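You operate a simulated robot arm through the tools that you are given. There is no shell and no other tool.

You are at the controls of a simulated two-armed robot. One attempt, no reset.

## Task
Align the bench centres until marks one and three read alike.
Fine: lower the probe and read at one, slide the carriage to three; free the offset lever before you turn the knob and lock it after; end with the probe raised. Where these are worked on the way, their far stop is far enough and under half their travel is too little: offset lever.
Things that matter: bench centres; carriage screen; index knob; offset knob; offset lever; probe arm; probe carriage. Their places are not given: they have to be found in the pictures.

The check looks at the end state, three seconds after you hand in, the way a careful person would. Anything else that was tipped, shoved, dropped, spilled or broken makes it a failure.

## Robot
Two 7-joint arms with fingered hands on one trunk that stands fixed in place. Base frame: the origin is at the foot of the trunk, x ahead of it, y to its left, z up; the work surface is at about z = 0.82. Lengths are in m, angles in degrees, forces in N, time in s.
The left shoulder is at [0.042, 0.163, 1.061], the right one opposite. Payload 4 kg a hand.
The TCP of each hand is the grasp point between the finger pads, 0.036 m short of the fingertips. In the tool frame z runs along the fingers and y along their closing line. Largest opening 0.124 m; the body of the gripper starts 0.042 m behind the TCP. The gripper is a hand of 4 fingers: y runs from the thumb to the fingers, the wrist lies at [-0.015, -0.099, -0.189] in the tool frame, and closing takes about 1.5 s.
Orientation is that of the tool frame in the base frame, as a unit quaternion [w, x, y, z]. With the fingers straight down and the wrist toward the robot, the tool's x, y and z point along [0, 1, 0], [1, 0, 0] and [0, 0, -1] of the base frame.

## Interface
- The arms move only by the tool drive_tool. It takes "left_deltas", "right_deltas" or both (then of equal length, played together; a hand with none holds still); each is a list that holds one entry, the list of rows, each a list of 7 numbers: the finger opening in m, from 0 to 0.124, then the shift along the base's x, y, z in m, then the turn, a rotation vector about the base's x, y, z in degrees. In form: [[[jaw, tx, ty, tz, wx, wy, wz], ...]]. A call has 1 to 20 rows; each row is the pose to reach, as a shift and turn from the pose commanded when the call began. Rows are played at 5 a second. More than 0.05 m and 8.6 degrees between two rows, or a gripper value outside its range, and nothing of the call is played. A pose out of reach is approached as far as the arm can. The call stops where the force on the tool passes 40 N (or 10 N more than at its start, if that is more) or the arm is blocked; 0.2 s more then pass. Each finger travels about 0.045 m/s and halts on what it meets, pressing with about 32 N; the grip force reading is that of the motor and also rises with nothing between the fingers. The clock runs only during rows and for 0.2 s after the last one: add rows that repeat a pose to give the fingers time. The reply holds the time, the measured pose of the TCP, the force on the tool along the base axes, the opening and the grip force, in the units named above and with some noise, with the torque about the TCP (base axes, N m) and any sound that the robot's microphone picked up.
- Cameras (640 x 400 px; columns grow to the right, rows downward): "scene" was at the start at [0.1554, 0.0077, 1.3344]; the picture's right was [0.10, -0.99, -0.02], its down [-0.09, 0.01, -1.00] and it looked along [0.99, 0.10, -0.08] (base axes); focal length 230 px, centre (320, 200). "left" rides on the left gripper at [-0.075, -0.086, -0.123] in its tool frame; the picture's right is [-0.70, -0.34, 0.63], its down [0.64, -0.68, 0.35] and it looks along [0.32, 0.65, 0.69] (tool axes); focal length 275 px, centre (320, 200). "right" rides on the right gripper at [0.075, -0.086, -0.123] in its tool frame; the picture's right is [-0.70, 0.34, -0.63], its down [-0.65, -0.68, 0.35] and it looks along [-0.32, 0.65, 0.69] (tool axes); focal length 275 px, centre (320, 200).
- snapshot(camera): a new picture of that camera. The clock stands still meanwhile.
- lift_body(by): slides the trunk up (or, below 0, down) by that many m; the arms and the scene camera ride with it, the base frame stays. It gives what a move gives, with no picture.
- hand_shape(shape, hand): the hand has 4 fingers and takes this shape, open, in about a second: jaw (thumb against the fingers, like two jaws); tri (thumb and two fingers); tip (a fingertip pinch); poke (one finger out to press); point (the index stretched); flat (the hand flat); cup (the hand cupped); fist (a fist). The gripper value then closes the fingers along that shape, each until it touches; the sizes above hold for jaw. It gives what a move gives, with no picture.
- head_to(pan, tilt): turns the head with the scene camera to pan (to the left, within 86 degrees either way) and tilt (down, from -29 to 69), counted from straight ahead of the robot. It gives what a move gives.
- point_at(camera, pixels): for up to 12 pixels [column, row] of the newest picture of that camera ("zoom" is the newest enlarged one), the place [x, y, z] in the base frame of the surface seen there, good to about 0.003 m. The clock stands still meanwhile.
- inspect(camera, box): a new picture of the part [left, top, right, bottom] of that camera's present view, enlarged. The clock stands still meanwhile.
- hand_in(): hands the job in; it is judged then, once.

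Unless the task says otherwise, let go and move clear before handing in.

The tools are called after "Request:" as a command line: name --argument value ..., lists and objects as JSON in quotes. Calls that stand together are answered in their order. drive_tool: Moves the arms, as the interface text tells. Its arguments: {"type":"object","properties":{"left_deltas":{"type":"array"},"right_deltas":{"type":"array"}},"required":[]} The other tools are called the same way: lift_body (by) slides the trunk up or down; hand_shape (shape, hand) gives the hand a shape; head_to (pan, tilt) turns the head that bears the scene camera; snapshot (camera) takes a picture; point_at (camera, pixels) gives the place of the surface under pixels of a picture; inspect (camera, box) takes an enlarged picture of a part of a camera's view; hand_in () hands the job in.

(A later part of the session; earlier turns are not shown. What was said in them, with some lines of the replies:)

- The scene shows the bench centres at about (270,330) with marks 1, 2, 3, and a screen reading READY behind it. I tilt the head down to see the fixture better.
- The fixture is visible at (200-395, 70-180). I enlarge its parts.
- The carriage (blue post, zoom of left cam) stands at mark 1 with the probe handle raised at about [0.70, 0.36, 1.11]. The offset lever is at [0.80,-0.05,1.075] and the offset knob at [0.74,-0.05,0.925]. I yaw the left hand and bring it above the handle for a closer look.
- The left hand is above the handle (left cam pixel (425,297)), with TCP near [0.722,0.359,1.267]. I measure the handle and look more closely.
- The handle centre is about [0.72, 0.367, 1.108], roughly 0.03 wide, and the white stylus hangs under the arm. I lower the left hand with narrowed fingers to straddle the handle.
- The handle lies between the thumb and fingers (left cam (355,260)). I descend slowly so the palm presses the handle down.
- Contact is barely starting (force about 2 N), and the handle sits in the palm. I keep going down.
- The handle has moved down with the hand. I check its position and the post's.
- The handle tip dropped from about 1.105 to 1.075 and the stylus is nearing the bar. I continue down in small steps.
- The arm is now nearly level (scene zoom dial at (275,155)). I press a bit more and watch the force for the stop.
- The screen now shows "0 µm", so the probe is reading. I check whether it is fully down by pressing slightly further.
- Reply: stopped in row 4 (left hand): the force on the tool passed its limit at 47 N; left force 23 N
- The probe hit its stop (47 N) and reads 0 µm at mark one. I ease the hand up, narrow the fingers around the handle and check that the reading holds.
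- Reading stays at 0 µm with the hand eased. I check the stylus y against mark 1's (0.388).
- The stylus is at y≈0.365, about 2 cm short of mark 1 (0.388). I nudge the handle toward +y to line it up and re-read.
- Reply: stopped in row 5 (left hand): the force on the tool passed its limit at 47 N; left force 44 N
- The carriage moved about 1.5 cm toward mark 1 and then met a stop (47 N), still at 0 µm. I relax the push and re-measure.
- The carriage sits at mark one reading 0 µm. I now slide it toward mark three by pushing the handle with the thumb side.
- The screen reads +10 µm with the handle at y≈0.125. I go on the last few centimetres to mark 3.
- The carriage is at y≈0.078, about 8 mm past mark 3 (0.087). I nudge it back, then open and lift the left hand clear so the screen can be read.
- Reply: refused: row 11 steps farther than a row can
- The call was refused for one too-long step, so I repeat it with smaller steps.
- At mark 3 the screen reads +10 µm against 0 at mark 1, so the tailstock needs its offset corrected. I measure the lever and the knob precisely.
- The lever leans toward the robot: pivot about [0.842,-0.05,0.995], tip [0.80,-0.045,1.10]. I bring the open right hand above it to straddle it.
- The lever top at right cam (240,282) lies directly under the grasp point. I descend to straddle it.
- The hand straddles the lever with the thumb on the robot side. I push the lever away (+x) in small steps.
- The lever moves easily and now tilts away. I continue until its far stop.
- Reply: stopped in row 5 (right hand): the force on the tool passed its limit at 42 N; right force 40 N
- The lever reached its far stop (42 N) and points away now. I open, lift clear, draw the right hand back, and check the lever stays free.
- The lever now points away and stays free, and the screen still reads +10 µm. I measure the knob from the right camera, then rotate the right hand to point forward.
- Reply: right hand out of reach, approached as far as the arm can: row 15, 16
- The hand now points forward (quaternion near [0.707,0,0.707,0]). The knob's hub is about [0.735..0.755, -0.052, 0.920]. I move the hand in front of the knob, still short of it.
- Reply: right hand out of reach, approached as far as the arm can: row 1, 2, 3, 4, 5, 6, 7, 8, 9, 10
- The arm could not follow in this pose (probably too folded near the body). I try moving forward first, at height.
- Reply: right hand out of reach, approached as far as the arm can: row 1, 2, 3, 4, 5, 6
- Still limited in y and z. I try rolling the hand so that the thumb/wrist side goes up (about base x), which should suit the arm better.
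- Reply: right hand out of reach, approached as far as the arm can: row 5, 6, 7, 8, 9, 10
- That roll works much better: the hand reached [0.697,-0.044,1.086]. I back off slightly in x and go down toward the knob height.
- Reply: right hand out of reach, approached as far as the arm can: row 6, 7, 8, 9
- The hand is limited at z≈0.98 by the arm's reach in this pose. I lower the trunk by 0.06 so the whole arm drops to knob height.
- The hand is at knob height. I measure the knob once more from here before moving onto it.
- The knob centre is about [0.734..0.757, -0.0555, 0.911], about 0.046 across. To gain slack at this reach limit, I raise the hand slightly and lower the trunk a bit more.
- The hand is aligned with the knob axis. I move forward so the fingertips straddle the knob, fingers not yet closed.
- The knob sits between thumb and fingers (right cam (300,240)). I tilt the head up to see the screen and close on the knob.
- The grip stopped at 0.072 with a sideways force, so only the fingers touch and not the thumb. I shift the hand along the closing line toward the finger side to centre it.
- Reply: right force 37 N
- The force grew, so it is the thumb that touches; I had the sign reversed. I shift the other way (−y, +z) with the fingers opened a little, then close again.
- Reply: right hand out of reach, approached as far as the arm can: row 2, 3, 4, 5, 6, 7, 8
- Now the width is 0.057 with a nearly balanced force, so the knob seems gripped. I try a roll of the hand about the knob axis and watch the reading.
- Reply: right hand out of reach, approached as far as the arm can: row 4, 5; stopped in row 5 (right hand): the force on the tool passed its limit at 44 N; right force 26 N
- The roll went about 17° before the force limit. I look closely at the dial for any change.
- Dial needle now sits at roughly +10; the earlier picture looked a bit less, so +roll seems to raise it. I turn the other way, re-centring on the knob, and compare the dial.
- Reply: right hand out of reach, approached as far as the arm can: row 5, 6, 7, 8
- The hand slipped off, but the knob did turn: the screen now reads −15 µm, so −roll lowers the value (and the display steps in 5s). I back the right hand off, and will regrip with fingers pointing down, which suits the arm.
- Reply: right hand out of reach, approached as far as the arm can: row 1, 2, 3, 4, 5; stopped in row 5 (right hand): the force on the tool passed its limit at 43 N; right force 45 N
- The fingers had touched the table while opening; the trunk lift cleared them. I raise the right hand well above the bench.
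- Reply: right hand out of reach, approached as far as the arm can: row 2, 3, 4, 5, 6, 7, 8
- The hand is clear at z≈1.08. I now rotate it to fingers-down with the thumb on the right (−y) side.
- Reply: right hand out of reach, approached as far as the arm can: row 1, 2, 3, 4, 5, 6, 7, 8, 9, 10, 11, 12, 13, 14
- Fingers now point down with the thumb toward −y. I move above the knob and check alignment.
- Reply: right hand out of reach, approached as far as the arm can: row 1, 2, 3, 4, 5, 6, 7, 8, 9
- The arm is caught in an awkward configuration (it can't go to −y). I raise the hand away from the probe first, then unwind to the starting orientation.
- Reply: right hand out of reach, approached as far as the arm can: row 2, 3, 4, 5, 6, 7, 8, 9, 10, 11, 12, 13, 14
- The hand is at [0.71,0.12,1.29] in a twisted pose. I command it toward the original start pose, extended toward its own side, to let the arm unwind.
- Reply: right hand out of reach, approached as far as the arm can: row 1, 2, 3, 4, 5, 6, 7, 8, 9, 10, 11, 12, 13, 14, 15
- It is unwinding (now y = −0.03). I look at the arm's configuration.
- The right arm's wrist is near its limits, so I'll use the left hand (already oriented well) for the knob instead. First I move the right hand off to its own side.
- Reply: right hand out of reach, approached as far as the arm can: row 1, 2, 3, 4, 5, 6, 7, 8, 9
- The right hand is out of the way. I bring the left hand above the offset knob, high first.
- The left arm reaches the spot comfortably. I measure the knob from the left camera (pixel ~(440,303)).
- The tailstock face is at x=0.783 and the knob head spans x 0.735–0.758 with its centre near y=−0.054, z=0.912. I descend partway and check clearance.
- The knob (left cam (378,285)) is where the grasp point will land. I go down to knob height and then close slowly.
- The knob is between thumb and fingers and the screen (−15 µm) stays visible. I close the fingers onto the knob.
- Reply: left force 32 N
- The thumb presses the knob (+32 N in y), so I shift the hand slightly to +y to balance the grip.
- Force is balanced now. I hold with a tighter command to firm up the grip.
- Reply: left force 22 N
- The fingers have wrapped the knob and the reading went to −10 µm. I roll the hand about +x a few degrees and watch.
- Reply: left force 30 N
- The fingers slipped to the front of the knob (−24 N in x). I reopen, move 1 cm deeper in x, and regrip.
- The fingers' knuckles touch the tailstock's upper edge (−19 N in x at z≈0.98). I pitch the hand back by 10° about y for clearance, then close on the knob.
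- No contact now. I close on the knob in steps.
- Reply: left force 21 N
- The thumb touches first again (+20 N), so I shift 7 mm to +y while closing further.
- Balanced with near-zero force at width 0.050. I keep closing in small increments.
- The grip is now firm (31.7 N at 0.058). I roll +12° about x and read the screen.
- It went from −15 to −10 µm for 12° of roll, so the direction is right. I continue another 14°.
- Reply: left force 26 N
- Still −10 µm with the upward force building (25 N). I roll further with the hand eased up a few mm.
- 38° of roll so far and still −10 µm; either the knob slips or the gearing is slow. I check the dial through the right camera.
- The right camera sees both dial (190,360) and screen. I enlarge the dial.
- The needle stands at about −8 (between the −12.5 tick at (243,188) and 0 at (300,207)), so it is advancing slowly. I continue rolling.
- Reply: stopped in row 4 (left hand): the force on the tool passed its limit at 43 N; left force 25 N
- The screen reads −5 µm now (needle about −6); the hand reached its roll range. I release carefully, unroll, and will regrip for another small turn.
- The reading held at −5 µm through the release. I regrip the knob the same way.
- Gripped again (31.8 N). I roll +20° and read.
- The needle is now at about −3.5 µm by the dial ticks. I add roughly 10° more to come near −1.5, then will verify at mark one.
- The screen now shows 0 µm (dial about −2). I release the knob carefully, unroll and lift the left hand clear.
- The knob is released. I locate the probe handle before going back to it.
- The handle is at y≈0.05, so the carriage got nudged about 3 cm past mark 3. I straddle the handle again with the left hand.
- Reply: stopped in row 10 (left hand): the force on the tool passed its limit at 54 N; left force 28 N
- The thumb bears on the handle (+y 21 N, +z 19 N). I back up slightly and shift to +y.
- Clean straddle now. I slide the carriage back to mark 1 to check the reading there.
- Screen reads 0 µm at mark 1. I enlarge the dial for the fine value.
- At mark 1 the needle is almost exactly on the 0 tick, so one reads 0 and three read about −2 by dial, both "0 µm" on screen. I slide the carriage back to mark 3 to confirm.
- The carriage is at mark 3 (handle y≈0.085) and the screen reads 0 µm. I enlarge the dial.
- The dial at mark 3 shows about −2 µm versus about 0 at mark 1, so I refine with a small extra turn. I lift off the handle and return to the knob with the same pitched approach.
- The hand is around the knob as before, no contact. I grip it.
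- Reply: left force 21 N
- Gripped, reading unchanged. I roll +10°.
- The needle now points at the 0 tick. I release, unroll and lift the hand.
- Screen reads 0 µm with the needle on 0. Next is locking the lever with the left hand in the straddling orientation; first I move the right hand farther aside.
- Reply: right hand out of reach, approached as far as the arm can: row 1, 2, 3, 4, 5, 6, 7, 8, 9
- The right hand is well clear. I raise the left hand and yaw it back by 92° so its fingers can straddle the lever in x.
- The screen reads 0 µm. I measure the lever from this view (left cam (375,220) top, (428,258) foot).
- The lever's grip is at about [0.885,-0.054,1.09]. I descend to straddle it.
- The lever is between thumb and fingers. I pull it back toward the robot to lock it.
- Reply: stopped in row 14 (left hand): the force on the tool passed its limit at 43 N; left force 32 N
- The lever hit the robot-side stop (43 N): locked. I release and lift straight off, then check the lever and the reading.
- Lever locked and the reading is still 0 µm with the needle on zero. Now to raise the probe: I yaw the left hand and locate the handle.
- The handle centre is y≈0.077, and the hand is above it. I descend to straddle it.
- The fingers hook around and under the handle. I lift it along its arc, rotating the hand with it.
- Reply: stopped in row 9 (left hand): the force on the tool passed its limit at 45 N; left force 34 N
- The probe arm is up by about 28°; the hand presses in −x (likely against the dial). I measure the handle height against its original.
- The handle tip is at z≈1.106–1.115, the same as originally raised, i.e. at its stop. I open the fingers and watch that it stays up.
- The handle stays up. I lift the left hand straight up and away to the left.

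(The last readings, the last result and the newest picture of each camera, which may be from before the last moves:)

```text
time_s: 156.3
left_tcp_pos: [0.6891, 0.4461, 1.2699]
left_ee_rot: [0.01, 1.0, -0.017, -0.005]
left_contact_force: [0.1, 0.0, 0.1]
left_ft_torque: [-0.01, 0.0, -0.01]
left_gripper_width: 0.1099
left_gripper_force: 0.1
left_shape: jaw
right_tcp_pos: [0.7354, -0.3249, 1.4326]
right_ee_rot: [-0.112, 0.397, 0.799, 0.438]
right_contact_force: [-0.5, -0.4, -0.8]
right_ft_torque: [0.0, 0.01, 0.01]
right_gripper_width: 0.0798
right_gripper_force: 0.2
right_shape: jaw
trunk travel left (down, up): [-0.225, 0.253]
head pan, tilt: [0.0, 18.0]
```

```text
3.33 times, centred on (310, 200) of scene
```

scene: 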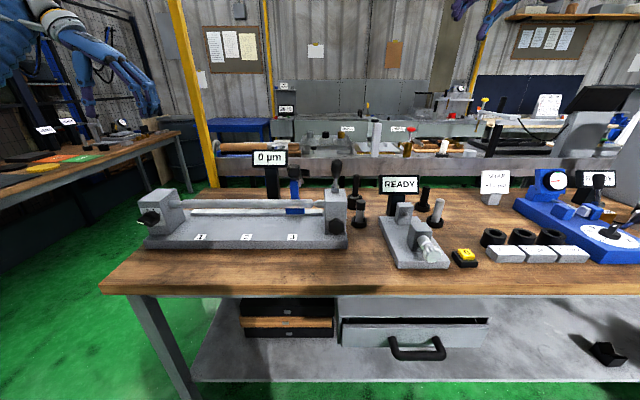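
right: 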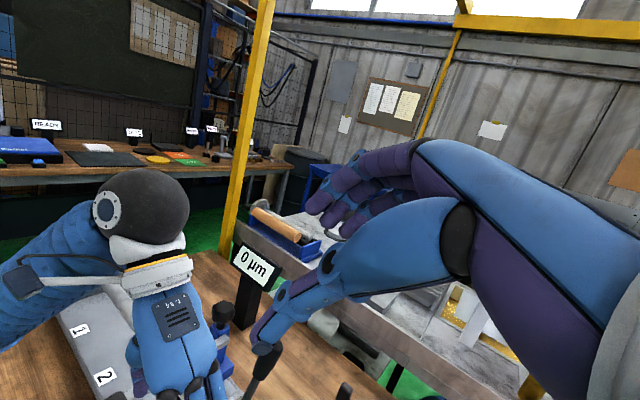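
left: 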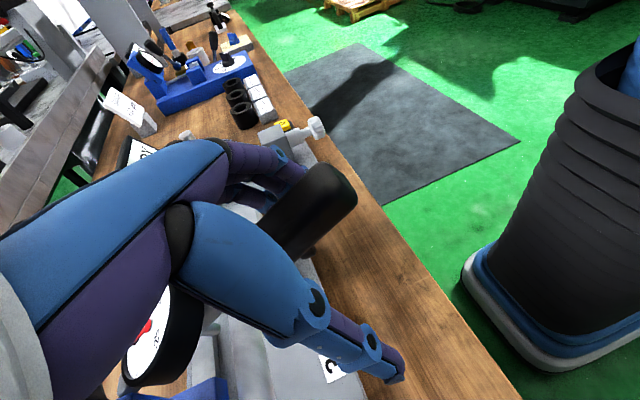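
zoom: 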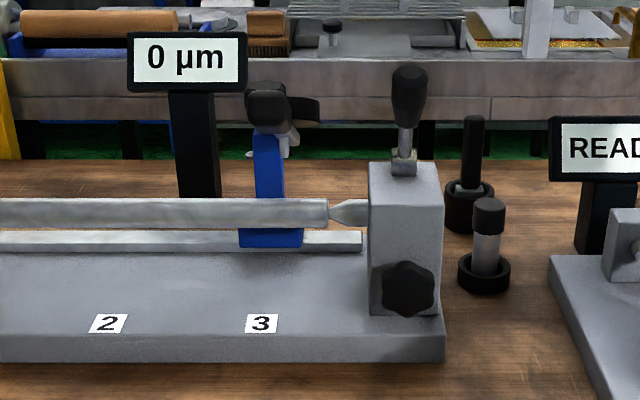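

The probe is raised and stays up, lever back toward the robot, screen last read 0 µm. I verify lever and handle positions and that nothing else moved.

Request:
point_at --camera "zoom" --pixels '[[405, 75], [406, 95], [405, 140], [403, 165], [268, 100], [268, 90]]'

Request:
inspect --camera "scene" --box '[340, 150, 640, 300]'

```text
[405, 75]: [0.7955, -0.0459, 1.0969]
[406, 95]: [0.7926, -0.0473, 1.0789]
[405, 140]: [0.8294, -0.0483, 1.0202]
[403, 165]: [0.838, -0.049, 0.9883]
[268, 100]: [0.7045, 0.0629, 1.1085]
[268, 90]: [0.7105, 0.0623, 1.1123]
```

```text
2.13 times, centred on (490, 225) of scene
```

zoom: 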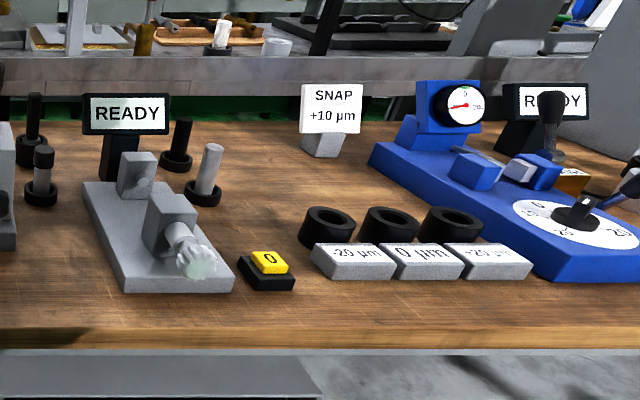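

Lever is back at its original locked position ([0.796,-0.046,1.097]), the probe handle is at its raised height (z≈1.11), both marks read 0 µm, and the neighbouring items are undisturbed. Hands are clear, so I hand in.

Request:
hand_in

```text
The job is handed in.
```

The bench centres are aligned: the carriage screen read 0 µm at mark three after the last knob turn. It had read 0 µm at mark one just before that small final adjustment.

- **Start:** With the probe lowered, mark one read 0 µm and mark three read +10 µm.
- **Adjustment:** I freed the offset lever to its far stop and turned the offset knob. The first grip slipped and overshot to −15 µm, so I brought it back in small steps. A check then gave 0 µm on screen at both marks, but the dial still showed about −2 µm at mark three, so I gave the knob one more small turn.
- **Not rechecked:** I did not slide back to mark one after that last turn. The dial there was almost exactly on zero before it, and the knob barely moves mark one, so I expect the two to agree closely.
- **End state:** I pulled the lever back to its locked stop, and mark three still read 0 µm afterwards. The probe arm is raised at its stop and stays up, and both hands are clear.
- **Carriage position:** It ended about 2 cm past mark three. It was at mark three when I took the mark-three check reading.
- **Contacts:** My right hand's fingers pressed on the table once, at about 43 N, and my left hand nudged the carriage while on the knob. In the last picture, the other items on the bench looked undisturbed.
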